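You operate a simulated robot arm through the tools that you are given. There is no shell and no other tool.

Carry out the task below with a simulated robot arm. There is one attempt and no reset: what you move stays moved.

TASK
Put two scoops of coffee in the white filter.
Fine: use the scoop and lay it back; close the tin and the basket; leave the brown filter alone.

Only the result counts: the job must be done as asked and must still hold three seconds after the hand-in. Knocking over, shifting, dropping, spilling or breaking anything else fails it.

THE ROBOT
A 7-joint arm with a two-finger parallel gripper, fixed in place. Base frame: the origin is on the floor under the middle of its stand, x ahead of it, y to its left, z up; the work surface is at about z = 0.74. Readings come in m, rad, newtons and seconds.
With the tool pointing down near the work surface it reaches from about 0.3 to 0.68 m from the base axis. Its first joint turns from -1.152 to 1.152 rad. Payload 1.57 kg.
The TCP is the grasp point between the finger pads, 0.03 m short of the fingertips. In the tool frame z runs along the fingers and y along their closing line. Largest opening 0.11 m; finger width 0.024, thickness 0.012; the body of the gripper, 0.048 by 0.112 m, starts 0.078 m behind the TCP.
Orientation is that of the tool frame in the base frame, as a unit quaternion [x, y, z, w]. With the fingers straight down and closing along the base's y, the tool's x points along the base's -x, its y along +y and its z along -z.

THE INTERFACE
- The arm moves only by the tool play_rows. Its argument "motion" is a list of rows, each a list of 3 entries, a list of its own where there are three numbers: the opening, from 0 (shut) to 1 (fully open), then the shift along the tool's x, y, z in m, then the turn, a rotation vector about the tool's x, y, z in degrees. In form: [[gripper, [x, y, z], [ax, ay, az]], ...]. A call has 1 to 20 rows; each row is the pose to reach, as a shift and turn from the pose commanded when the call began, along the tool's axes at that moment. Each row takes 0.2 s and may step no farther than 0.05 m and 0.15 rad from the row before; otherwise, or with a gripper value out of range, the whole call is refused. A pose out of reach is approached as far as the arm can. The call stops where the force on the tool passes 40 N (or 10 N more than at its start, if that is more) or the arm is blocked; 0.2 s more then pass. The fingers move at their own pace (about 0.108 m/s each) and stop on an object; they squeeze with about 26 N. The grip force told is the motor's: it shows also when the fingers shut on nothing. Time passes only in rows, and 0.2 s behind the last, so rows that repeat a pose let the fingers close. It gives the time, the measured TCP pose, the force on the tool (base axes), the opening and the grip force at its end, in the units of the frame above (readings bear some noise), with the torque about the TCP (base axes, N m) and any sound that the robot's microphone picked up.
- Cameras (640 x 400 px; columns grow to the right, rows downward): "scene" is fixed at [0.1691, -0.3944, 1.4055]; the picture's right is [0.74, -0.67, 0.00], its down [-0.37, -0.41, -0.83] and it looks along [0.56, 0.62, -0.55] (base axes); focal length 245 px, centre (320, 200). "wrist" rides on the gripper at [0.07, 0.016, -0.141] in the tool frame; the picture's right is [-0.23, 0.97, 0.00], its down [-0.85, -0.20, -0.48] and it looks along [-0.47, -0.11, 0.88] (tool axes); focal length 222 px, centre (320, 200).
- camera(camera): a new picture of that camera. The clock stands still meanwhile.
- locate(camera, pixels): there is no depth. For up to 12 entries [column, row, z] of the newest picture of that camera ("zoom" is the newest enlarged one), the place [x, y] in the base frame at which the ray of that pixel passes the height z, good to about 0.002 m. The clock stands still meanwhile.
- zoom(camera, box): a new picture of the part [left, top, right, bottom] of that camera's present view, enlarged. The clock stands still meanwhile.
- close_job(): hands the job in; it is judged then, once.

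Unless the task says otherwise, let go and move clear before handing in.

The tools are called after "Emit:" as a command line: name --argument value ..., lists and objects as JSON in quotes. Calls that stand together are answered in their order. play_rows: Moves the arm, as the interface text tells. Its arguments: {"type":"object","properties":{"motion":{"type":"array","items":{"type":"array"}}},"required":["motion"]} The other tools are called the same way: camera (camera) takes a picture; locate (camera, pixels) gives the place at which the rays of pixels pass given heights; zoom (camera, box) takes an enlarged picture of a part of a camera's view; close_job () hands the job in.

At the start:

```text
t: 0.0
position: [0.3578, 0.0515, 1.2926]
orientation: [0.001, 1.0, 0.0, 0.0]
wrist_force: [-0.2, -1.0, 0.2]
torque: [-0.03, 0.0, -0.01]
grip_width: 0.11
grip_force: 0.1
```

scene: 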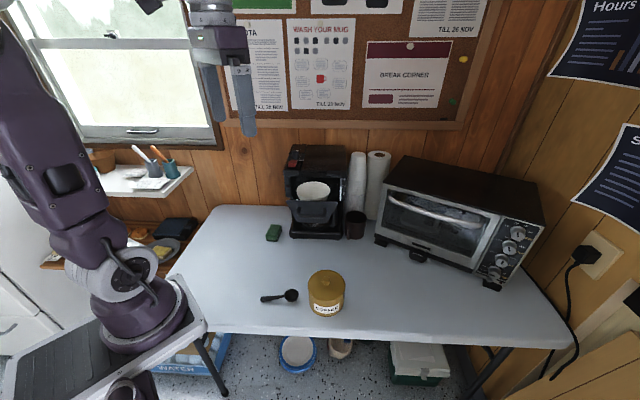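
wrist: 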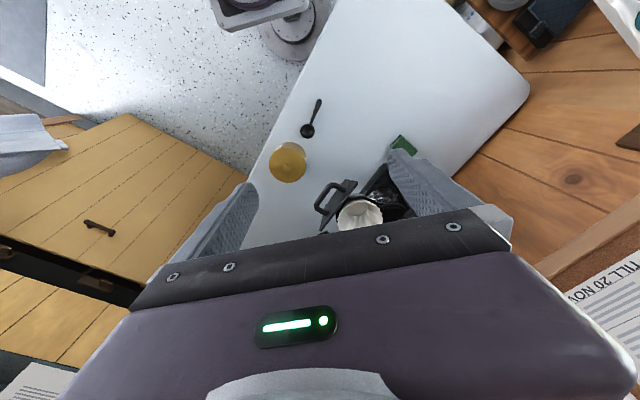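

The pictures show the tin near scene (326,293), the scoop at (280,297), and the coffee maker with the white filter at (313,190). I'll zoom in on each before moving.

Emit:
zoom --camera "scene" --box '[240, 250, 370, 330]'

Emit:
zoom --camera "scene" --box '[250, 130, 410, 250]'

Emit:
zoom --camera "wrist" --box '[250, 80, 450, 240]'

```text
4.92 times, centred on (305, 290) of scene
```

zoom: 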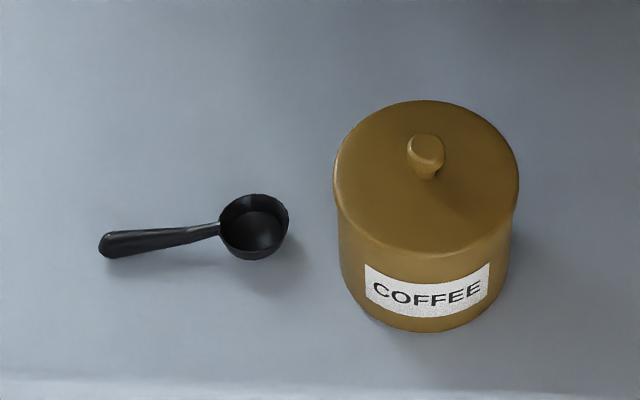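

```text
3.33 times, centred on (330, 190) of scene
```

zoom: 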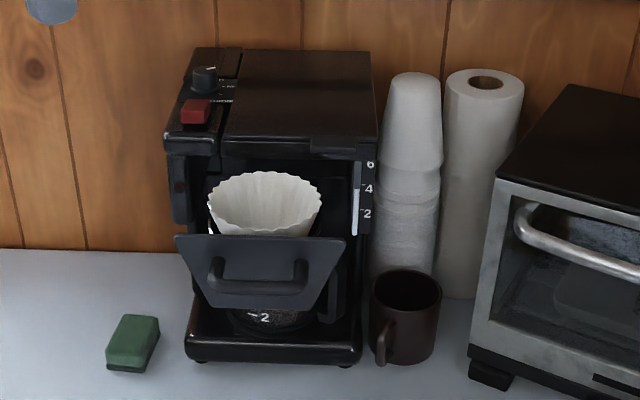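

```text
2.50 times, centred on (350, 160) of wrist
```

zoom: 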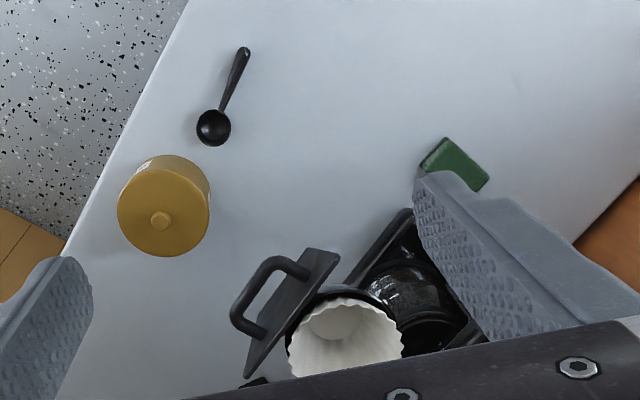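

The zooms show a lidded tin with a knob, the scoop beside it, and a pulled-out basket holding the white filter in the coffee maker. I'll locate key points in both views to triangulate their heights.

Emit:
locate --camera "scene" --pixels '[[326.5, 278.5, 0.84], [326.5, 278.5, 0.88], [326.5, 278.5, 0.86], [325.3, 316.8, 0.74], [261.3, 299.1, 0.75], [291.6, 294, 0.74], [291.6, 292.4, 0.77], [307.9, 285, 0.85], [345.5, 285.5, 0.85], [326.5, 269.7, 0.85], [326.5, 300.5, 0.85], [285, 296, 0.76]]'

Emit:
locate --camera "wrist" --pixels '[[286, 168, 0.84], [286, 168, 0.86], [286, 168, 0.88], [268.8, 165, 0.85], [306, 163, 0.85], [287, 182.8, 0.85], [320, 100, 0.75], [307, 131, 0.74], [307, 131, 0.77], [360, 214, 0.95], [360, 214, 1.0], [360, 214, 1.05]]'

```text
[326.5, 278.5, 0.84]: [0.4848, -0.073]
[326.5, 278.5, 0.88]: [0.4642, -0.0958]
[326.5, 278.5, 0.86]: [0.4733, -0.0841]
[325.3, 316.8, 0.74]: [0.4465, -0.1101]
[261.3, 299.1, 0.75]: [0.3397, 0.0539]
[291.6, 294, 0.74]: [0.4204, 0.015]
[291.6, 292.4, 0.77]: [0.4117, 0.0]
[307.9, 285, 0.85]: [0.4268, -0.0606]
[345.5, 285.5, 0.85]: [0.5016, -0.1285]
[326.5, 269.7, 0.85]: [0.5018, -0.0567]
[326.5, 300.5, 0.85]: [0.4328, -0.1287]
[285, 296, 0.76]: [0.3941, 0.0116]
```

```text
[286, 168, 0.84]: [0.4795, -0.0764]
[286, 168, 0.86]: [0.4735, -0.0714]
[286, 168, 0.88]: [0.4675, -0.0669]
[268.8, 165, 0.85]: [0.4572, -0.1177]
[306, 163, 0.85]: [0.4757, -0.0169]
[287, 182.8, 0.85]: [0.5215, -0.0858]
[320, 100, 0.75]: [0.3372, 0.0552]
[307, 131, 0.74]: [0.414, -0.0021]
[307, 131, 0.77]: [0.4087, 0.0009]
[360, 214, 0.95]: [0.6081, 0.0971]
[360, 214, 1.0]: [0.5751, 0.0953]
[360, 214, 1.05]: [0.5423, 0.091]
```

The tin knob triangulates to about (0.479, -0.075, 0.847), with the scoop bowl near (0.41, 0.0). Now I'll triangulate the basket, filter and coffee maker.

Emit:
zoom --camera "scene" --box '[270, 140, 366, 244]'

Emit:
locate --camera "scene" --pixels '[[313.5, 188.5, 0.9], [313.5, 188.5, 0.95], [313.5, 188.5, 1.0], [281.7, 236, 0.74], [340, 238, 0.74], [276.5, 200.5, 0.95], [337.5, 202, 0.95], [311.4, 214, 0.9], [361.5, 235, 0.74], [358, 210, 0.8], [273, 236, 0.75], [368, 220, 0.74]]'

Emit:
locate --camera "wrist" --pixels '[[360, 214, 0.85], [360, 214, 0.9], [346.5, 183, 0.9], [346.5, 183, 0.85], [346.5, 183, 0.95], [320, 220, 0.9], [337, 192, 0.9], [402, 143, 0.75], [379, 165, 0.76], [355, 180, 0.93], [330, 205, 0.93], [318, 207, 0.88]]'

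```text
3.85 times, centred on (318, 192) of scene
```

zoom: 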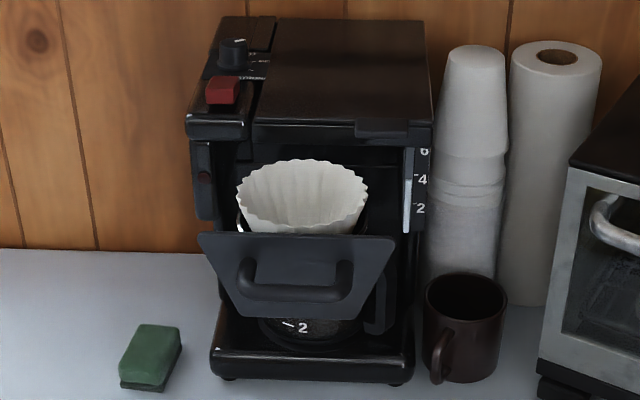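

```text
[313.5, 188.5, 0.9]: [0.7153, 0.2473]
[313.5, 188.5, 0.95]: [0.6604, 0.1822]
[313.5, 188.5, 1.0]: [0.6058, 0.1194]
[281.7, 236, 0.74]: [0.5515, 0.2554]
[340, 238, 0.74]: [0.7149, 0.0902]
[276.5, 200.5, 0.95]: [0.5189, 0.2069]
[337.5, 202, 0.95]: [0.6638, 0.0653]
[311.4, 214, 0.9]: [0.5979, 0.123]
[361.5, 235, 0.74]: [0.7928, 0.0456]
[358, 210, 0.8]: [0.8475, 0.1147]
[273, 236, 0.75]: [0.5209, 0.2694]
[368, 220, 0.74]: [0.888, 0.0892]
```

```text
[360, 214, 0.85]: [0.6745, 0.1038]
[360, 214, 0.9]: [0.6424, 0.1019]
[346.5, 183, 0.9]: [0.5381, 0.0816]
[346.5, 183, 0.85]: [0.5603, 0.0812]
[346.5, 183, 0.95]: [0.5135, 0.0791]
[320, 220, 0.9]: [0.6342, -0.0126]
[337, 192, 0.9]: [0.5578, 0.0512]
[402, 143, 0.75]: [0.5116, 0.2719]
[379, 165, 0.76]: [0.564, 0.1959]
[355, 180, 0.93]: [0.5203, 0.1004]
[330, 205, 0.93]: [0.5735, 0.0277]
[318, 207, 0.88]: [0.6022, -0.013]
```

The filter sits roughly around (0.58, 0.09, ~1.0), but the gripper hides part of it in the wrist view. I'll shift the arm forward at its current height so the wrist camera looks straight down on the basket and the tin.

Emit:
play_rows --motion '[[1, [-0.04, 0, 0], [0, 0, 0]], [1, [-0.08, 0.0, 0], [0, 0, 0]], [1, [-0.12, 0.01, 0], [0, 0, 0]], [1, [-0.16, 0.02, 0], [0, 0, 0]], [1, [-0.2, 0.02, 0], [0, 0, 0]]]'

Emit:
camera --camera "wrist"

Emit:
camera --camera "scene"

```text
t: 1.2
position: [0.5201, 0.0659, 1.284]
orientation: [0.001, 1.0, 0.0, 0.001]
wrist_force: [0.8, 0.1, 0.4]
torque: [0.0, -0.01, -0.01]
grip_width: 0.1102
grip_force: 0.0
out of reach, approached as far as the arm can: row 4, 5
```

```text
taken
```

wrist: 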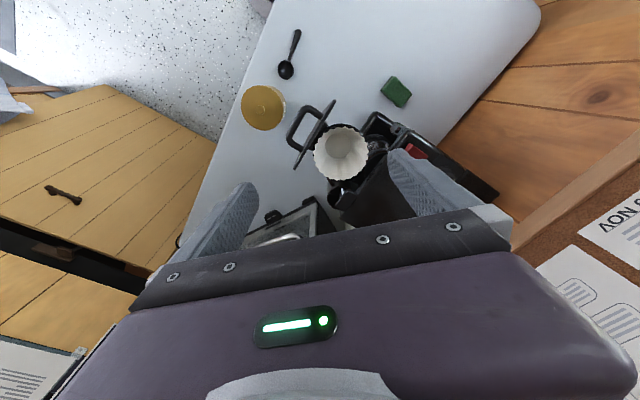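

```text
taken
```

scene: 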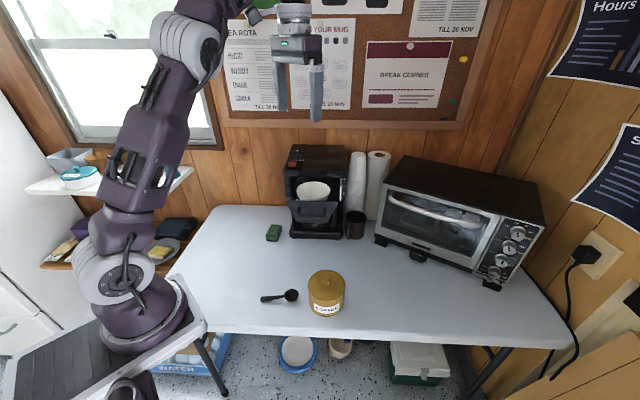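

The wrist view now shows the basket with the filter at (342,153), its front panel and handle at (315,130). I'll enlarge it.

Emit:
zoom --camera "wrist" --box '[270, 80, 430, 220]'

Emit:
locate --camera "wrist" --pixels '[[342, 153, 0.85], [342, 153, 0.9], [342, 153, 0.95], [342, 153, 1.0], [300, 122, 0.9], [265, 108, 0.85], [264, 106, 0.82], [286, 70, 0.76], [298, 33, 0.75], [395, 92, 0.76]]'

Emit:
zoom --camera "wrist" --box '[220, 10, 340, 140]'

```text
2.86 times, centred on (350, 150) of wrist
```

zoom: 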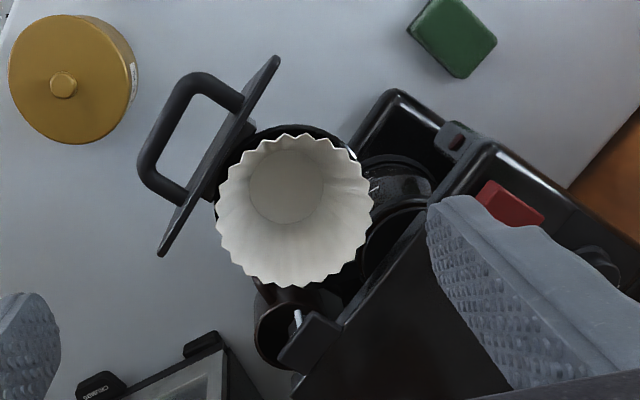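

```text
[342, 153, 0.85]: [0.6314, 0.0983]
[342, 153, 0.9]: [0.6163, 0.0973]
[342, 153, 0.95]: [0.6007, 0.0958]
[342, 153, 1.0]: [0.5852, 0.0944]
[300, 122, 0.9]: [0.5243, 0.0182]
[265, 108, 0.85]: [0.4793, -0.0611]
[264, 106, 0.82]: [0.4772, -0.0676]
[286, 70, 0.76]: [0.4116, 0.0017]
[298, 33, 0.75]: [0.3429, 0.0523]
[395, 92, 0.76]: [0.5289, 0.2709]
```

```text
3.08 times, centred on (280, 75) of wrist
```

zoom: 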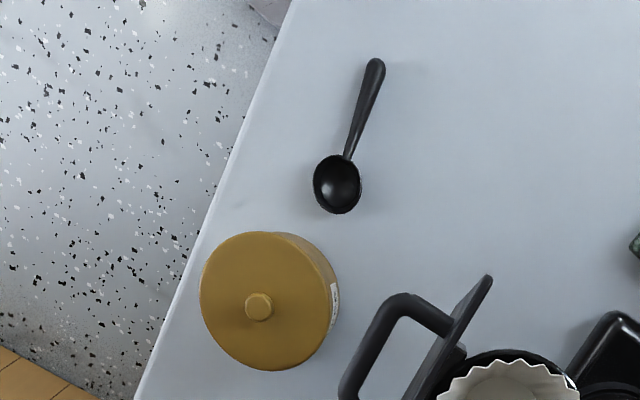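

The filter rim centre comes out near (0.58, 0.094, 1.02), and the scoop bowl near (0.411, 0.001) with its handle end near (0.34, 0.053). I'll move over the tin for a closer view of the tin and scoop.

Emit:
play_rows --motion '[[1, [0.01, -0.04, 0], [0, 0, 0]], [1, [0.025, -0.08, 0.0], [0, 0, 0]], [1, [0.04, -0.12, 0.01], [0, 0, 0]], [1, [0.043, -0.139, 0.05], [0, 0, 0]], [1, [0.043, -0.139, 0.1], [0, 0, 0]], [1, [0.043, -0.139, 0.15], [0, 0, 0]], [1, [0.043, -0.139, 0.2], [0, 0, 0]], [1, [0.043, -0.139, 0.24], [0, 0, 0]], [1, [0.043, -0.139, 0.26], [0, 0, 0]]]'

Emit:
camera --camera "wrist"

Emit:
camera --camera "scene"

```text
t: 3.2
position: [0.4771, -0.0736, 1.0234]
orientation: [-0.001, 1.0, 0.0, 0.001]
wrist_force: [-0.6, 0.2, 0.1]
torque: [-0.01, 0.01, 0.0]
grip_width: 0.1103
grip_force: 0.2
```

```text
taken
```

wrist: 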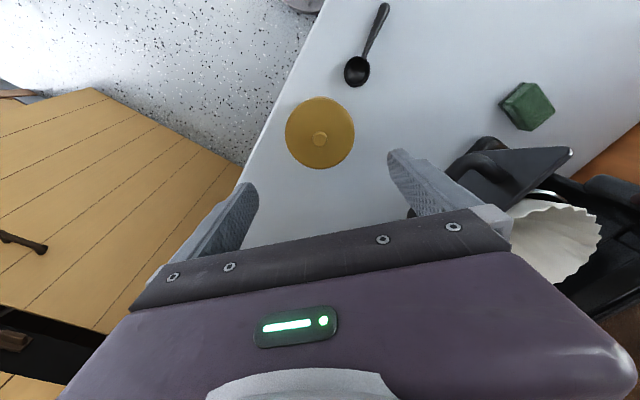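

```text
taken
```

scene: 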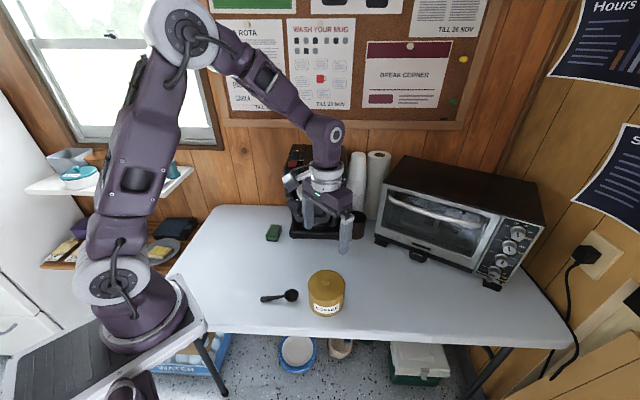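

The arm is over the tin, and the lid knob is at wrist (320,139) and the scoop at (357,72). I'll zoom and triangulate again with this closer view.

Emit:
zoom --camera "wrist" --box '[270, 0, 410, 180]'

Emit:
locate --camera "wrist" --pixels '[[320, 139, 0.84], [320, 139, 0.85], [320, 133, 0.82], [285, 133, 0.82], [354, 133, 0.82], [320, 97, 0.82], [320, 168, 0.82], [357, 72, 0.765], [384, 6, 0.76], [384, 6, 0.75]]'

Emit:
zoom --camera "scene" --box '[250, 260, 360, 325]'

```text
2.22 times, centred on (340, 90) of wrist
```

zoom: 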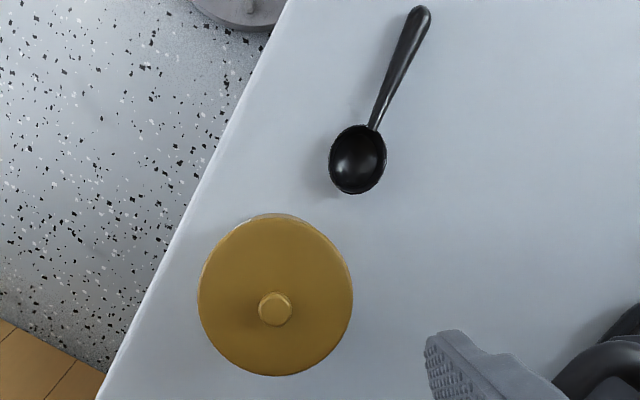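

```text
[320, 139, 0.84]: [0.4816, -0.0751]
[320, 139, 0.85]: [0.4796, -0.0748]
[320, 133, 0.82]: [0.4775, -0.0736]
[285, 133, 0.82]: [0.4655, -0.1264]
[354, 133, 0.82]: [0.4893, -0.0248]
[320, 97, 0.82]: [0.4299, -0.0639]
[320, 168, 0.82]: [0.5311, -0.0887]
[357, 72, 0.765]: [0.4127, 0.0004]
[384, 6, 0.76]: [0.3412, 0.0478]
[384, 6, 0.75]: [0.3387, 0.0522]
```

```text
5.82 times, centred on (305, 292) of scene
```

zoom: 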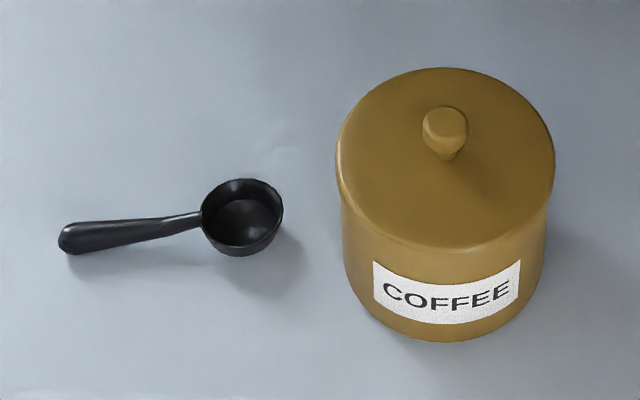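

The knob triangulates to about (0.481, -0.075) with its top near z = 0.843. I'll pin down the lid height, handle height and table edges.

Emit:
locate --camera "scene" --pixels '[[326.6, 284.8, 0.81], [326.6, 284.8, 0.82], [326.6, 284.8, 0.83], [262, 299, 0.74], [262, 299, 0.755], [262, 299, 0.77], [284, 295.2, 0.76], [291.7, 293.2, 0.765], [291.7, 295.5, 0.745], [200, 330, 0.74], [326, 337, 0.74], [230, 260, 0.74]]'

Emit:
locate --camera "wrist" --pixels '[[383.5, 8, 0.74], [383.5, 8, 0.755], [383.5, 8, 0.77], [366, 55, 0.75], [366, 55, 0.77], [357, 71.5, 0.765], [343.6, 72, 0.765], [369.5, 72, 0.765], [356, 57, 0.765], [357, 86.5, 0.765], [319.8, 133.7, 0.81], [319.8, 133.7, 0.83]]'

```text
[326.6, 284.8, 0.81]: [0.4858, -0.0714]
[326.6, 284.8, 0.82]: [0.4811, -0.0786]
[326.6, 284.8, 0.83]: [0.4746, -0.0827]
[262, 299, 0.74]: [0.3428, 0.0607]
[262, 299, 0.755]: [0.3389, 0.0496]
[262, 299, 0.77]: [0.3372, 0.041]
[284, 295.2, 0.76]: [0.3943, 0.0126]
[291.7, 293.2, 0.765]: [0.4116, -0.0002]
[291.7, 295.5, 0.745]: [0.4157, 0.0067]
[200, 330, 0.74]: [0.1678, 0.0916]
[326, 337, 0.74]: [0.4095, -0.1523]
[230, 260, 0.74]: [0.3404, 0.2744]
```

```text
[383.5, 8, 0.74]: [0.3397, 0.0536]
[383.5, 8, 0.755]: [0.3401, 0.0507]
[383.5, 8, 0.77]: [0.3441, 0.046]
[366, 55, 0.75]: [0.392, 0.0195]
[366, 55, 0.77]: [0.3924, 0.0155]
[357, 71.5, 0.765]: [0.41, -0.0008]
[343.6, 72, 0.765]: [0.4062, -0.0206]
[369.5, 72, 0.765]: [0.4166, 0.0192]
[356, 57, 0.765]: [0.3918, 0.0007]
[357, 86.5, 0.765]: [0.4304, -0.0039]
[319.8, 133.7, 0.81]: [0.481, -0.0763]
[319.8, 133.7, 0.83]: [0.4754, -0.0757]
```

The lid top is near z = 0.818 and centred at about (0.480, -0.076). I'll lower onto the knob with the fingers half open and stop with the tips just above the lid.

Emit:
play_rows --motion '[[0.6, [-0.0034, -0.0019, 0.04], [0, 0, 0]], [0.6, [-0.0034, -0.0019, 0.08], [0, 0, 0]], [0.6, [-0.0034, -0.0019, 0.11], [0, 0, 0]], [0.6, [-0.0034, -0.0019, 0.13], [0, 0, 0]]]'

Emit:
camera --camera "wrist"

Emit:
zoom --camera "scene" --box '[270, 210, 390, 325]'

```text
t: 4.2
position: [0.4825, -0.0761, 0.8931]
orientation: [0.0, 1.0, 0.0, 0.001]
wrist_force: [0.3, 0.9, 0.2]
torque: [0.01, -0.01, -0.01]
grip_width: 0.0659
grip_force: 0.0
```

```text
taken
```

wrist: 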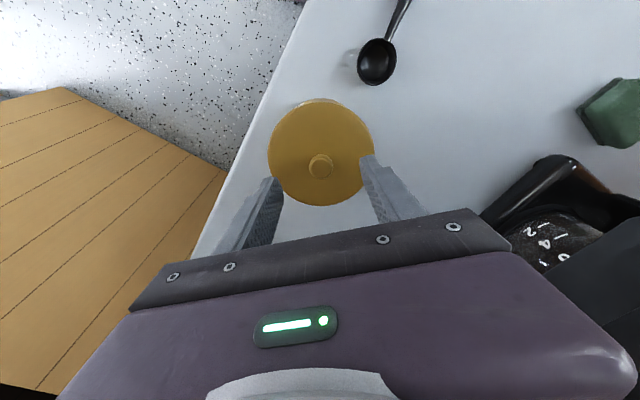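

```text
3.48 times, centred on (330, 268) of scene
```

zoom: 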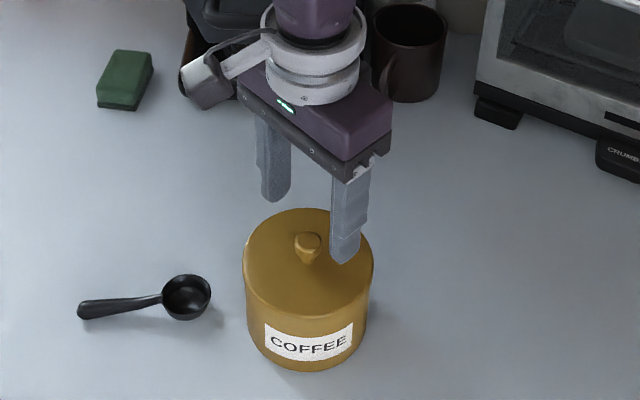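

The knob is between the fingers at wrist (321,165). I'll check its location before the last descent.

Emit:
locate --camera "wrist" --pixels '[[321, 165, 0.843], [321, 167, 0.84], [320.5, 152, 0.818], [376, 61, 0.765]]'

```text
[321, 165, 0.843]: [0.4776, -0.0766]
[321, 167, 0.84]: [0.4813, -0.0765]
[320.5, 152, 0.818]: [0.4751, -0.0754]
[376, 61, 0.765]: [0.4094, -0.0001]
```

The knob at (0.479, -0.0765) lines up with the TCP. I'll descend 38 mm, close on the knob and let it settle.

Emit:
play_rows --motion '[[0.6, [0.001, 0, 0.02], [0, 0, 0]], [0.6, [0.001, 0, 0.037], [0, 0, 0]], [0.6, [0.001, 0, 0.037], [0, 0, 0]], [0.0, [0.001, 0, 0.037], [0, 0, 0]], [0.0, [0.001, 0, 0.037], [0, 0, 0]], [0.0, [0.001, 0, 0.037], [0, 0, 0]]]'

Emit:
zoom --camera "scene" --box '[270, 210, 390, 325]'

```text
t: 5.6
position: [0.4808, -0.0778, 0.8573]
orientation: [0.0, 1.0, 0.0, -0.001]
wrist_force: [-0.4, 0.2, 0.2]
torque: [0.01, 0.01, 0.03]
grip_width: 0.0201
grip_force: 26.9
heard: snap
```

```text
3.48 times, centred on (330, 268) of scene
```

zoom: 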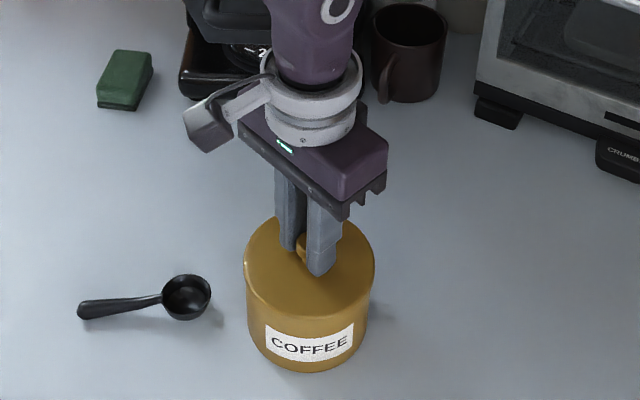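

The fingers hold the knob (20 mm wide) and a snap was heard. I'll lift slowly and watch the force.

Emit:
play_rows --motion '[[0, [0, 0, -0.005], [0, 0, 0]], [0, [0, 0, -0.01], [0, 0, 0]], [0, [0, 0, -0.015], [0, 0, 0]], [0, [0, 0, -0.02], [0, 0, 0]]]'

Emit:
zoom --camera "scene" --box '[270, 210, 390, 325]'

```text
t: 6.6
position: [0.4804, -0.0763, 0.8782]
orientation: [0.0, 1.0, -0.001, 0.0]
wrist_force: [0.2, 0.4, -0.7]
torque: [-0.04, -0.01, -0.01]
grip_width: 0.0199
grip_force: 25.8
```

```text
3.48 times, centred on (330, 268) of scene
```

zoom: 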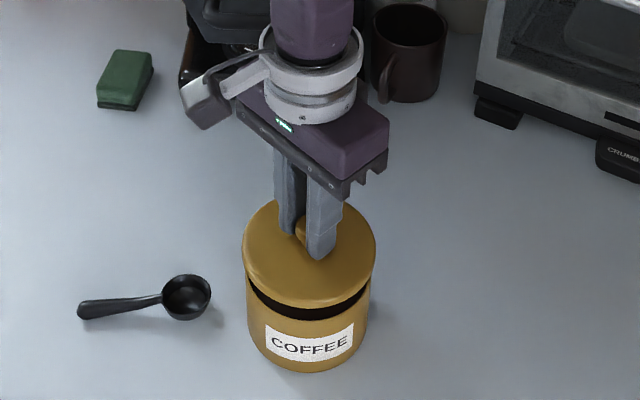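

The lid is free of the tin. I'll raise it further, carry it back toward the base and away from the basket handle (around (0.515, 0.015)), then over to clear table near (0.41, 0.18).

Emit:
play_rows --motion '[[0, [0, 0, -0.03], [0, 0, 0]], [0, [0.0, 0, -0.05], [0, 0, 0]], [0, [0.04, 0.0, -0.06], [0, 0, 0]], [0, [0.07, 0.02, -0.06], [0, 0, 0]], [0, [0.07, 0.06, -0.06], [0, 0, 0]], [0, [0.07, 0.105, -0.06], [0, 0, 0]], [0, [0.07, 0.15, -0.06], [0, 0, 0]], [0, [0.07, 0.195, -0.06], [0, 0, 0]], [0, [0.07, 0.235, -0.06], [0, 0, 0]], [0, [0.07, 0.256, -0.06], [0, 0, 0]], [0, [0.07, 0.256, -0.06], [0, 0, 0]]]'

Emit:
camera --camera "scene"

Emit:
camera --camera "wrist"

```text
t: 9.0
position: [0.4102, 0.1798, 0.9347]
orientation: [0.0, 1.0, 0.001, 0.0]
wrist_force: [-0.4, -0.2, 0.3]
torque: [-0.01, 0.02, 0.0]
grip_width: 0.0199
grip_force: 25.9
```

```text
taken
```

scene: 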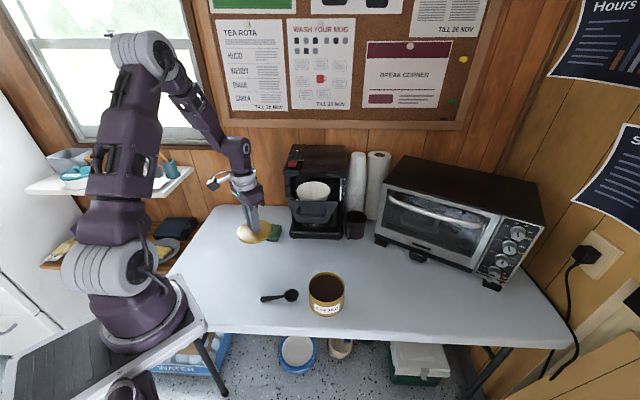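

```text
taken
```

wrist: 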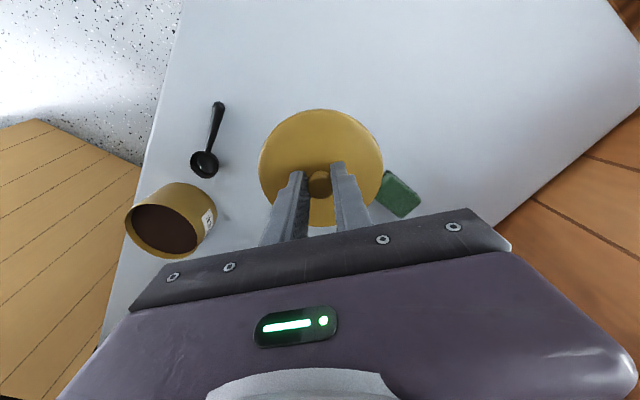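

The lid hangs level over clear table, and the open tin shows brown coffee at scene (326,288). I'll zoom to judge the lid's thickness and the coffee level.

Emit:
zoom --camera "scene" --box '[215, 190, 295, 250]'

Emit:
zoom --camera "scene" --box '[290, 260, 362, 325]'

Emit:
zoom --camera "wrist" --box '[110, 90, 250, 270]'

```text
6.67 times, centred on (255, 220) of scene
```

zoom: 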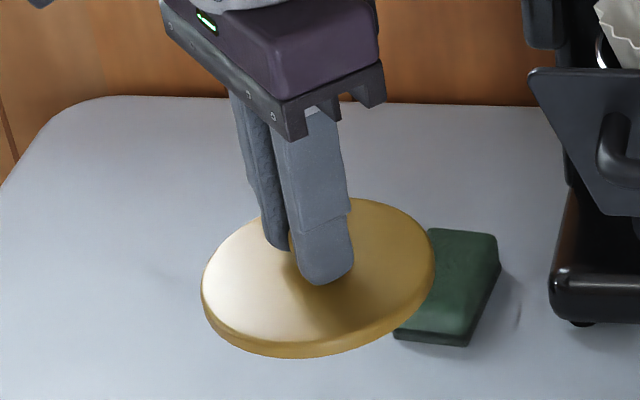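

```text
6.15 times, centred on (326, 292) of scene
```

zoom: 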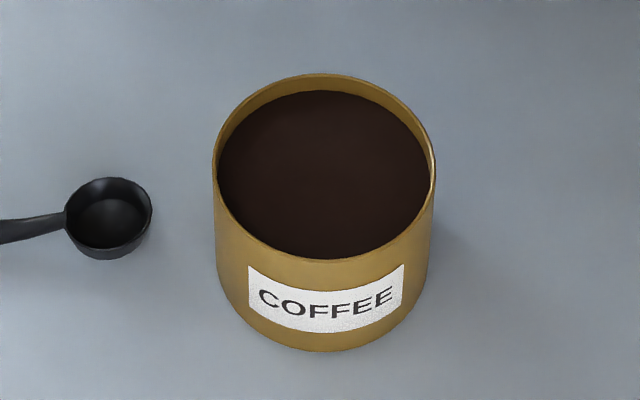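

```text
2.22 times, centred on (180, 180) of wrist
```

zoom: 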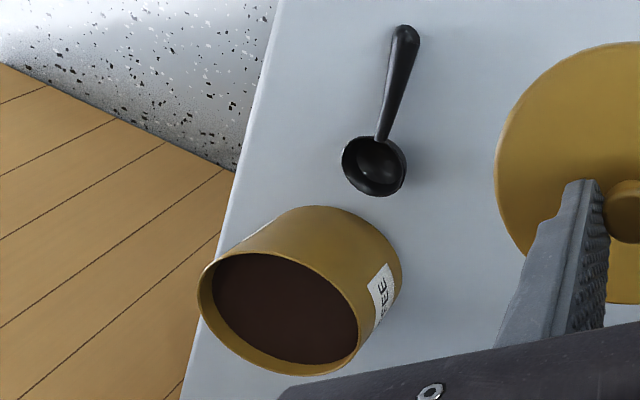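

The lid is a plain disc about 12 mm thick, and the coffee surface is only about 1 cm below the tin rim. I'll lower the lid to just above the table.

Emit:
play_rows --motion '[[0, [0, 0, 0.04], [0, 0, 0]], [0, [0, 0, 0.08], [0, 0, 0]], [0, [0, 0, 0.115], [0, 0, 0]], [0, [0, 0, 0.13], [0, 0, 0]], [0, [0, 0, 0.135], [0, 0, 0]]]'

Emit:
zoom --camera "scene" --box '[215, 200, 315, 280]'

```text
t: 10.2
position: [0.4096, 0.1802, 0.8003]
orientation: [0.0, 1.0, 0.001, 0.0]
wrist_force: [0.7, 0.2, -0.1]
torque: [0.03, 0.0, -0.03]
grip_width: 0.0201
grip_force: 25.9
```

```text
5.00 times, centred on (265, 240) of scene
```

zoom: 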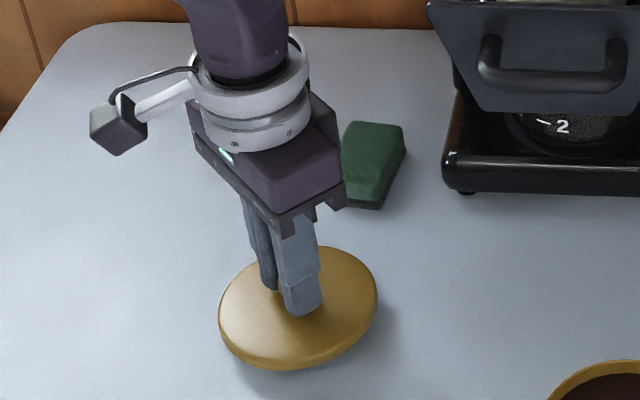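

The lid is just above the table, with a small shadow gap below its front edge. I'll lower in 2 mm steps and watch the force.

Emit:
play_rows --motion '[[0, [0, 0, 0.002], [0, 0, 0]], [0, [0, 0, 0.004], [0, 0, 0]], [0, [0, 0, 0.006], [0, 0, 0]], [0, [0, 0, 0.008], [0, 0, 0]]]'

Emit:
zoom --camera "scene" --box '[215, 200, 315, 280]'

```text
t: 11.2
position: [0.4119, 0.1803, 0.7934]
orientation: [0.001, 1.0, 0.0, 0.001]
wrist_force: [-0.3, -0.4, -0.4]
torque: [-0.01, 0.0, -0.04]
grip_width: 0.02
grip_force: 25.3
```

```text
5.00 times, centred on (265, 240) of scene
```

zoom: 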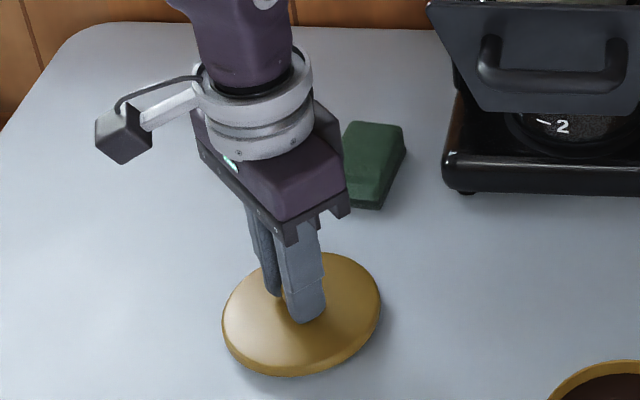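

There is still no contact force. I'll continue in small steps.

Emit:
play_rows --motion '[[0, [0, 0, 0.001], [0, 0, 0]], [0, [0, 0, 0.002], [0, 0, 0]], [0, [0, 0, 0.003], [0, 0, 0]]]'

```text
t: 12.0
position: [0.4119, 0.1794, 0.7895]
orientation: [0.0, 1.0, 0.0, 0.0]
wrist_force: [0.2, -0.1, -0.6]
torque: [-0.05, -0.01, -0.02]
grip_width: 0.0197
grip_force: 26.2
```

Emit:
play_rows --motion '[[0, [0, 0, 0.001], [0, 0, 0]], [0, [0, 0, 0.002], [0, 0, 0]], [0, [0, 0, 0.003], [0, 0, 0]]]'

Emit:
zoom --camera "scene" --box '[225, 230, 305, 280]'

```text
t: 12.8
position: [0.4108, 0.1791, 0.7867]
orientation: [-0.001, 1.0, 0.0, 0.001]
wrist_force: [-4.6, 1.2, 27.6]
torque: [0.03, 0.16, -0.05]
grip_width: 0.02
grip_force: 26.4
```

```text
8.00 times, centred on (265, 255) of scene
```

zoom: 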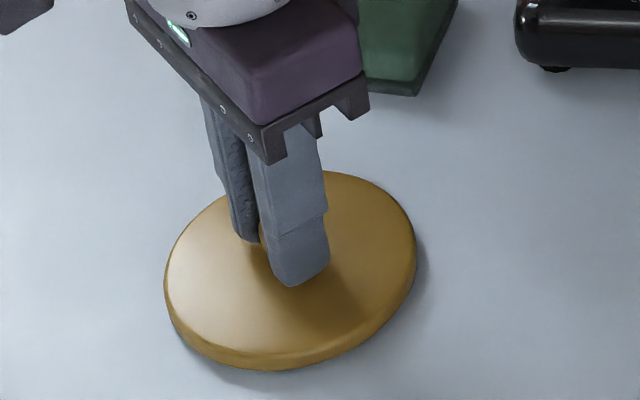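

Contact at about z = 0.787 with 27 N on the tool, so the lid is on the table. I'll back off a touch, then open and rise.

Emit:
play_rows --motion '[[0, [0, 0, -0.001], [0, 0, 0]], [0, [0, 0, -0.0015], [0, 0, 0]], [0.3, [0, 0, -0.0015], [0, 0, 0]], [0.45, [0, 0, -0.0015], [0, 0, 0]], [0.45, [0, 0, -0.0015], [0, 0, 0]], [0.45, [0, 0, -0.03], [0, 0, 0]], [0.45, [0, 0, -0.07], [0, 0, 0]], [0.45, [0, 0, -0.11], [0, 0, 0]], [0.45, [0, 0, -0.15], [0, 0, 0]]]'

Emit:
camera --camera "wrist"

Emit:
zoom --camera "scene" --box '[215, 220, 335, 320]'

```text
t: 14.8
position: [0.4104, 0.1795, 0.9372]
orientation: [0.0, 1.0, 0.0, 0.0]
wrist_force: [0.3, 0.2, -0.2]
torque: [0.03, 0.0, -0.03]
grip_width: 0.0492
grip_force: 0.1
```

```text
taken
```

wrist: 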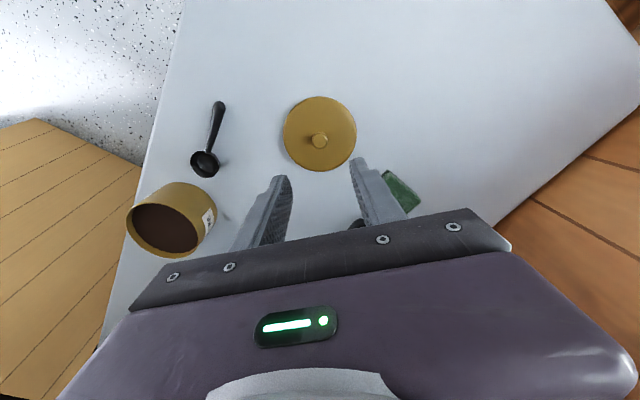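

```text
4.00 times, centred on (275, 270) of scene
```

zoom: 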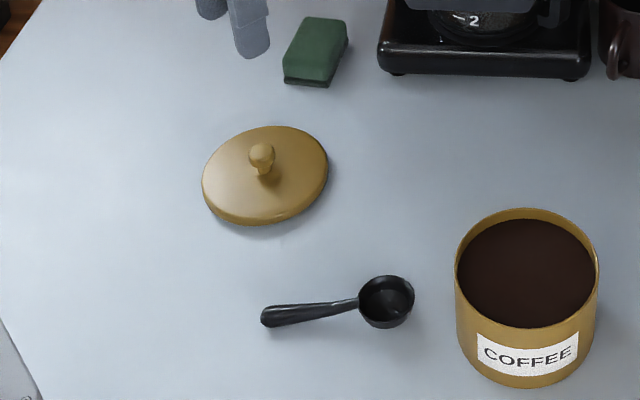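

The lid rests flat at about (0.411, 0.18) with the fingers clear. Before taking the scoop, I'll test the wrist orientations needed for scooping in free air, starting with a 90° yaw over open table.

Emit:
play_rows --motion '[[0.45, [0, -0.019, -0.006], [0, 0, 7.5]], [0.45, [0, -0.038, -0.012], [0, 0, 15]], [0.45, [0, -0.057, -0.018], [0, 0, 22.5]], [0.45, [0, -0.076, -0.024], [0, 0, 30]], [0.45, [0, -0.095, -0.03], [0, 0, 37.5]], [0.45, [0, -0.114, -0.036], [0, 0, 45]], [0.45, [0, -0.133, -0.042], [0, 0, 52.5]], [0.45, [0, -0.152, -0.048], [0, 0, 60]], [0.45, [0, -0.171, -0.054], [0, 0, 67.5]], [0.45, [0, -0.19, -0.06], [0, 0, 75]], [0.45, [0, -0.21, -0.066], [0, 0, 82.5]], [0.45, [0, -0.23, -0.072], [0, 0, 90]]]'

Emit:
camera --camera "scene"

Emit:
camera --camera "wrist"

```text
t: 17.4
position: [0.4108, -0.0506, 1.0102]
orientation: [0.708, 0.706, 0.0, 0.0]
wrist_force: [-0.3, -0.6, 0.2]
torque: [0.03, -0.01, 0.02]
grip_width: 0.0495
grip_force: 0.1
```

```text
taken
```

scene: 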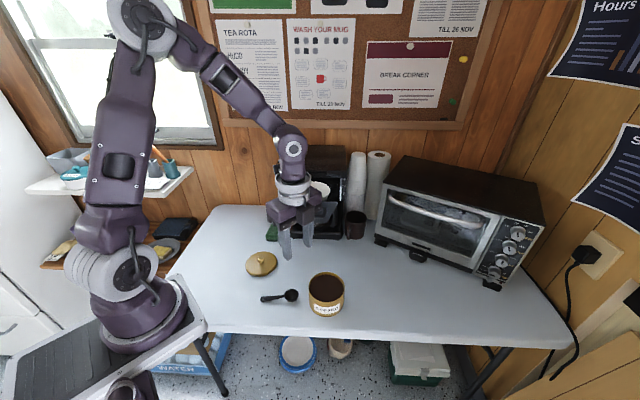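

```text
taken
```

wrist: 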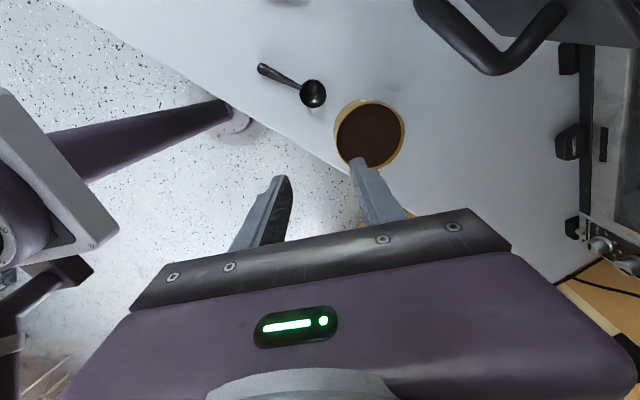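

The 90° yaw worked. Now I'll test pitching 45° about the closing axis in free air, which is the dip attitude.

Emit:
play_rows --motion '[[0.45, [0, 0, -0.01], [0, 7.5, 0]], [0.45, [0, 0, -0.02], [0, 15, 0]], [0.45, [0, 0, -0.03], [0, 22.5, 0]], [0.45, [0, 0, -0.03], [0, 30, 0]], [0.45, [0, 0, -0.03], [0, 37.5, 0]], [0.45, [0, 0, -0.03], [0, 45, 0]]]'

Emit:
camera --camera "scene"

```text
t: 18.8
position: [0.4106, -0.0493, 1.0392]
orientation: [0.653, 0.653, 0.272, -0.271]
wrist_force: [-0.3, 0.5, 0.3]
torque: [-0.05, 0.0, -0.02]
grip_width: 0.0498
grip_force: 0.1
```

```text
taken
```

scene: 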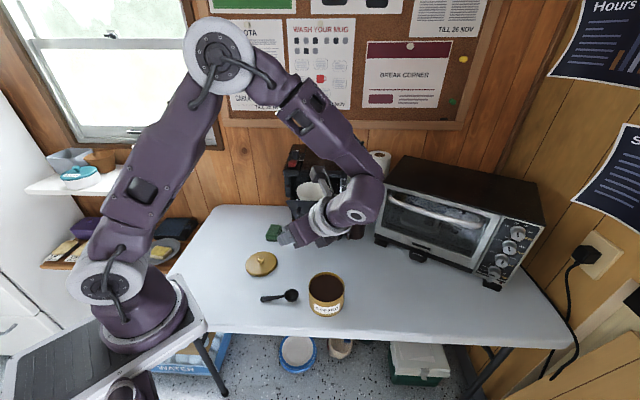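

The 45° dip attitude is reachable. Next I'll undo it and test the pouring attitude, with the bowl side facing +y and a roll about the handle axis, well in front of the machine.

Emit:
play_rows --motion '[[0.45, [0, 0, 0], [0, -7.5, 0]], [0.45, [0, 0, 0], [0, -15, 0]], [0.45, [0, 0, 0], [0, -22.5, 0]], [0.45, [0, 0, 0], [0, -30, 0]], [0.45, [0, 0, 0], [0, -37.5, 0]], [0.45, [0, 0, 0], [0, -45, 0]]]'

Emit:
play_rows --motion '[[0.45, [0, 0, -0.01], [0, 0, -8.5]], [0.45, [0, 0, -0.02], [0, 0, -17]], [0.45, [0, 0, -0.03], [0, 0, -25.5]], [0.45, [0, 0, -0.04], [0, 0, -34]], [0.45, [0, 0, -0.05], [0, 0, -42.5]], [0.45, [0, 0, -0.06], [0, 0, -51]], [0.45, [0, 0, -0.07], [0, 0, -59.5]], [0.45, [0, 0, -0.08], [0, 0, -68]], [0.45, [0, 0, -0.09], [0, 0, -76.5]], [0.45, [0, 0, -0.09], [0, 0, -85]], [0.45, [0, 0, -0.09], [0, 0, -93.5]], [0.45, [0, 0, -0.09], [0, 0, -102]], [0.45, [0, 0, -0.09], [0, 0, -110.5]], [0.45, [0, 0, -0.09], [0, 0, -119]], [0.45, [0, 0, -0.09], [0, 0, -127.5]], [0.45, [0, 0, -0.09], [0, 0, -136]], [0.45, [0, 0, -0.09], [0, 0, -144.5]], [0.45, [0, 0, -0.09], [0, 0, -153]], [0.45, [0, 0, -0.09], [0, 0, -161.5]], [0.45, [0, 0, -0.09], [0, 0, -170]]]'

```text
t: 20.2
position: [0.4104, -0.0506, 1.0388]
orientation: [0.707, 0.708, 0.0, 0.002]
wrist_force: [0.7, 0.7, -0.3]
torque: [0.01, 0.01, 0.0]
grip_width: 0.0498
grip_force: 0.0
```

```text
t: 24.4
position: [0.4106, -0.0508, 1.1289]
orientation: [-0.643, 0.766, 0.0, -0.001]
wrist_force: [0.2, -0.8, -0.1]
torque: [-0.01, 0.02, 0.01]
grip_width: 0.0495
grip_force: 0.1
```

Yaw of 170° went through without limits. Now I'll roll forward about the tool's x to about 115° as the pouring test.

Emit:
play_rows --motion '[[0.45, [0, 0, 0], [8, 0, 0]], [0.45, [0, 0, 0], [16, 0, 0]], [0.45, [0, 0, 0], [24, 0, 0]], [0.45, [0, 0, 0], [32, 0, 0]], [0.45, [0, 0, 0], [40, 0, 0]], [0.45, [0, 0, 0], [48, 0, 0]], [0.45, [0, 0, 0], [56, 0, 0]], [0.45, [0, 0, 0], [64, 0, 0]], [0.45, [0, 0, 0], [72, 0, 0]], [0.45, [0, 0, 0], [80, 0, 0]], [0.45, [0, 0, 0], [88, 0, 0]], [0.45, [0, 0, 0], [96, 0, 0]], [0.45, [0, 0, 0], [104, 0, 0]], [0.45, [0, 0, 0], [112, 0, 0]], [0.45, [0, 0, 0], [120, 0, 0]]]'

Emit:
camera --camera "scene"

Emit:
camera --camera "wrist"

```text
t: 27.8
position: [0.4077, -0.0832, 1.2485]
orientation: [0.037, -0.341, 0.687, -0.641]
wrist_force: [0.0, 0.0, 0.6]
torque: [0.03, 0.02, 0.02]
grip_width: 0.0494
grip_force: 0.1
out of reach, approached as far as the arm can: row 7, 8, 9, 10, 11, 12, 13, 14, 15
stopped in row 15: the arm was blocked; the commanded pose is now the measured one
```

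```text
taken
```

scene: 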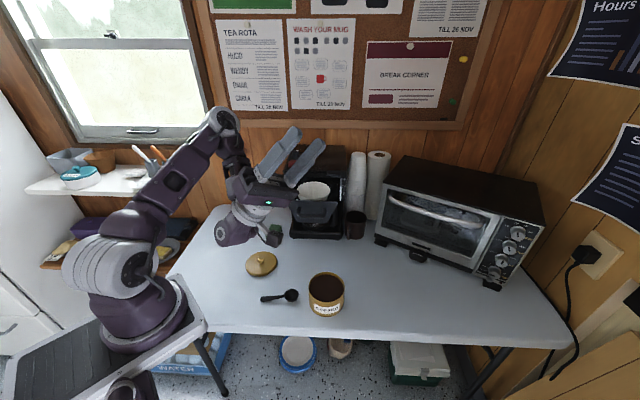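

```text
taken
```

wrist: 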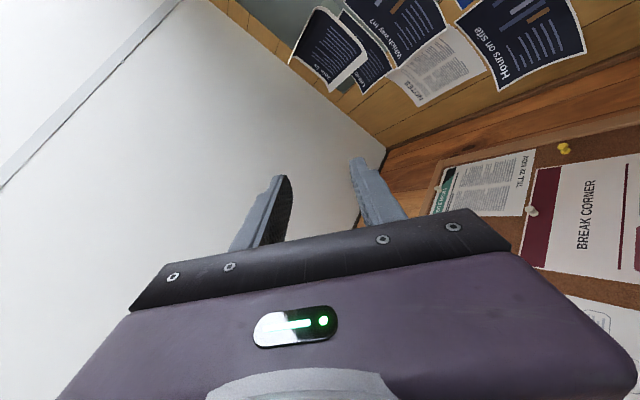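

The roll went out of reach past about 48° and the arm ended blocked at an odd attitude. I'll look closely at what it's near before backing out.

Emit:
zoom --camera "scene" --box '[180, 100, 360, 280]'

```text
2.22 times, centred on (270, 190) of scene
```

zoom: 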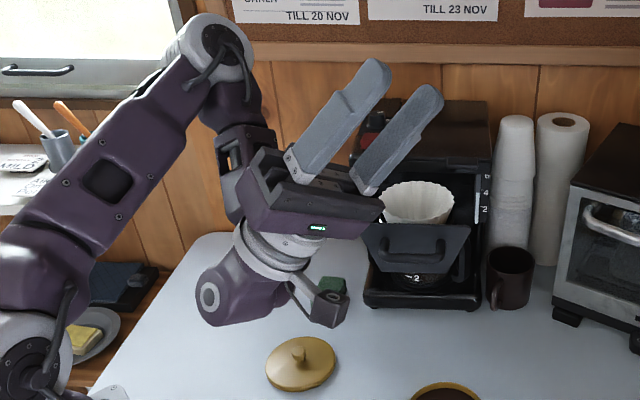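

The gripper hangs clear of the machine and table; the limit is the arm folding too close to its base. I'll rotate back to tool-down in place and retry farther out.

Emit:
play_rows --motion '[[0.45, [0, 0, 0], [-7.98, 0.416, -1.624]], [0.45, [0, 0, 0], [-15.96, 0.83, -3.25]], [0.45, [0, 0, 0], [-23.94, 1.25, -4.87]], [0.45, [0, 0, 0], [-31.92, 1.66, -6.5]], [0.45, [0, 0, 0], [-39.9, 2.08, -8.12]], [0.45, [0, 0, 0], [-47.88, 2.5, -9.74]], [0.45, [0, 0, 0], [-55.86, 2.91, -11.37]], [0.45, [0, 0, 0], [-63.84, 3.33, -12.99]], [0.45, [0, 0, 0], [-71.82, 3.74, -14.62]], [0.45, [0, 0, 0], [-79.8, 4.16, -16.24]], [0.45, [0, 0, 0], [-87.78, 4.58, -17.86]], [0.45, [0, 0, 0], [-95.76, 4.99, -19.49]], [0.45, [0, 0, 0], [-103.74, 5.41, -21.11]], [0.45, [0, 0, 0], [-111.72, 5.82, -22.74]], [0.45, [0, 0, 0], [-119.7, 6.24, -24.36]], [0.45, [0, 0, 0], [-127.68, 6.66, -25.98]], [0.45, [0, 0, 0], [-135.66, 7.07, -27.61]], [0.45, [0, 0, 0], [-143.64, 7.49, -29.23]]]'

Emit:
camera --camera "scene"

```text
t: 31.6
position: [0.4071, -0.0832, 1.248]
orientation: [-0.642, 0.767, -0.001, -0.001]
wrist_force: [0.5, 0.6, 0.6]
torque: [-0.02, -0.02, 0.01]
grip_width: 0.0496
grip_force: 0.0
out of reach, approached as far as the arm can: row 1, 2, 3, 4, 5, 6, 7, 8, 9
```

```text
taken
```

scene: 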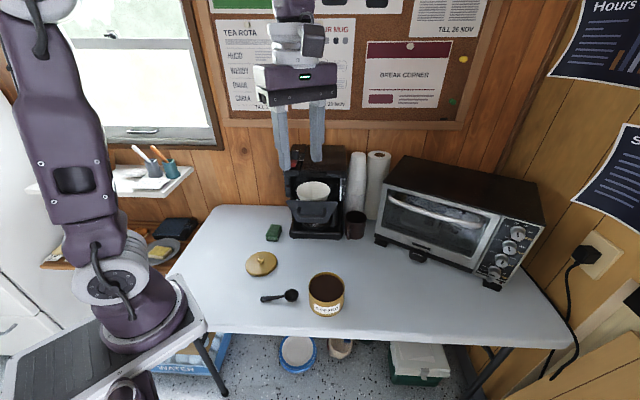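

Everything is in place and the tool is straight down again. I'll move out to about (0.55, -0.08, 1.15), beside the basket handle, for a second roll test.

Emit:
play_rows --motion '[[0.45, [-0.007, -0.035, 0.02], [0, 0, 0]], [0.45, [-0.014, -0.07, 0.045], [0, 0, 0]], [0.45, [-0.021, -0.105, 0.07], [0, 0, 0]], [0.45, [-0.028, -0.14, 0.098], [0, 0, 0]]]'

Emit:
play_rows --motion '[[0.45, [0, 0, 0], [8, 0, 0]], [0.45, [0, 0, 0], [16, 0, 0]], [0.45, [0, 0, 0], [24, 0, 0]], [0.45, [0, 0, 0], [32, 0, 0]], [0.45, [0, 0, 0], [40, 0, 0]], [0.45, [0, 0, 0], [48, 0, 0]], [0.45, [0, 0, 0], [56, 0, 0]], [0.45, [0, 0, 0], [64, 0, 0]]]'

Emit:
camera --camera "scene"

```text
t: 32.6
position: [0.5523, -0.0815, 1.1508]
orientation: [-0.641, 0.768, -0.002, 0.001]
wrist_force: [0.4, 0.8, -0.8]
torque: [0.01, 0.02, -0.01]
grip_width: 0.0492
grip_force: 0.1
```

```text
t: 34.4
position: [0.5495, -0.0803, 1.1507]
orientation: [-0.544, 0.649, -0.409, 0.34]
wrist_force: [0.2, 0.4, -1.3]
torque: [-0.04, -0.01, 0.02]
grip_width: 0.0495
grip_force: 0.2
out of reach, approached as far as the arm can: row 6
```

```text
taken
```

scene: 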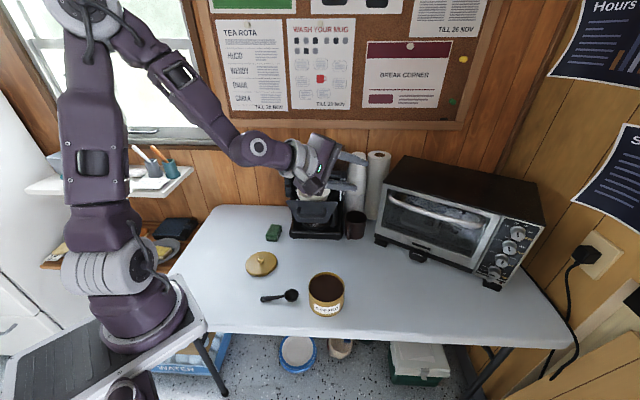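

At the farther spot the roll reached 64° exactly. I'll continue rolling to about 112°.

Emit:
play_rows --motion '[[0.45, [0, 0, 0], [8, 0, 0]], [0.45, [0, 0, 0], [16, 0, 0]], [0.45, [0, 0, 0], [24, 0, 0]], [0.45, [0, 0, 0], [32, 0, 0]]]'

Emit:
play_rows --motion '[[0.45, [0, 0, 0], [8, 0, 0]], [0.45, [0, 0, 0], [16, 0, 0]]]'

Emit:
camera --camera "scene"

```text
t: 35.4
position: [0.5694, -0.0645, 1.143]
orientation: [0.452, -0.542, 0.542, -0.456]
wrist_force: [1.3, 0.5, -0.2]
torque: [-0.01, 0.01, -0.06]
grip_width: 0.0494
grip_force: 0.0
out of reach, approached as far as the arm can: row 2, 3, 4
```

```text
t: 36.0
position: [0.5686, -0.0633, 1.1447]
orientation: [0.381, -0.46, 0.613, -0.517]
wrist_force: [-1.1, -0.1, 0.1]
torque: [-0.01, 0.06, 0.02]
grip_width: 0.0496
grip_force: 0.1
```

```text
taken
```

scene: 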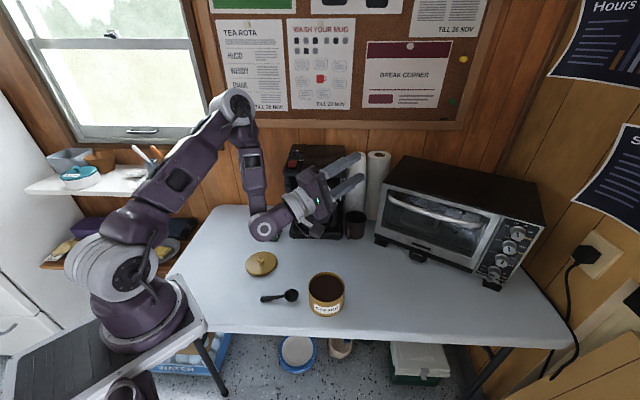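

The roll beyond about 72° forces the arm to reconfigure (position drifted ~2 cm), but nothing was touched. I'll roll back to straight down and test a gentler alternative: a tilted grasp on the scoop.

Emit:
play_rows --motion '[[0.45, [0, 0, 0], [-8.2, 0, 0]], [0.45, [0, 0, 0], [-16.4, 0, 0]], [0.45, [0, 0, 0], [-24.6, 0, 0]], [0.45, [0, 0, 0], [-32.8, 0, 0]], [0.45, [0, 0, 0], [-41, 0, 0]], [0.45, [0, 0, 0], [-49.2, 0, 0]], [0.45, [0, 0, 0], [-57.4, 0, 0]], [0.45, [0, 0, 0], [-65.6, 0, 0]], [0.45, [0, 0, 0], [-73.8, 0, 0]], [0.45, [0, 0, 0], [-82, 0, 0]], [0.45, [0, 0, 0], [-90.2, 0, 0]], [0.45, [0, 0, 0], [-98.4, 0, 0]], [0.45, [0, 0, 0], [-106.6, 0, 0]]]'

Emit:
camera --camera "scene"

Emit:
camera --camera "wrist"

```text
t: 38.8
position: [0.5691, -0.0642, 1.1451]
orientation: [-0.641, 0.767, 0.005, 0.003]
wrist_force: [0.3, -1.0, -0.6]
torque: [0.04, 0.01, 0.03]
grip_width: 0.05
grip_force: 0.0
```

```text
taken
```

scene: 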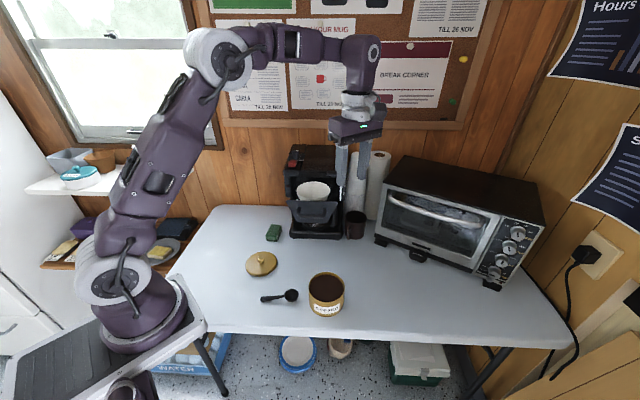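

```text
taken
```

wrist: 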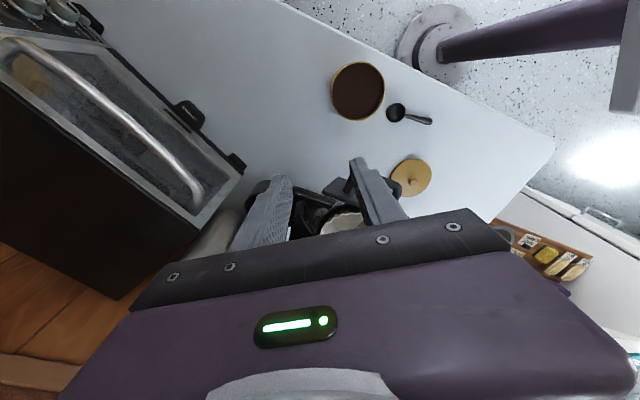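

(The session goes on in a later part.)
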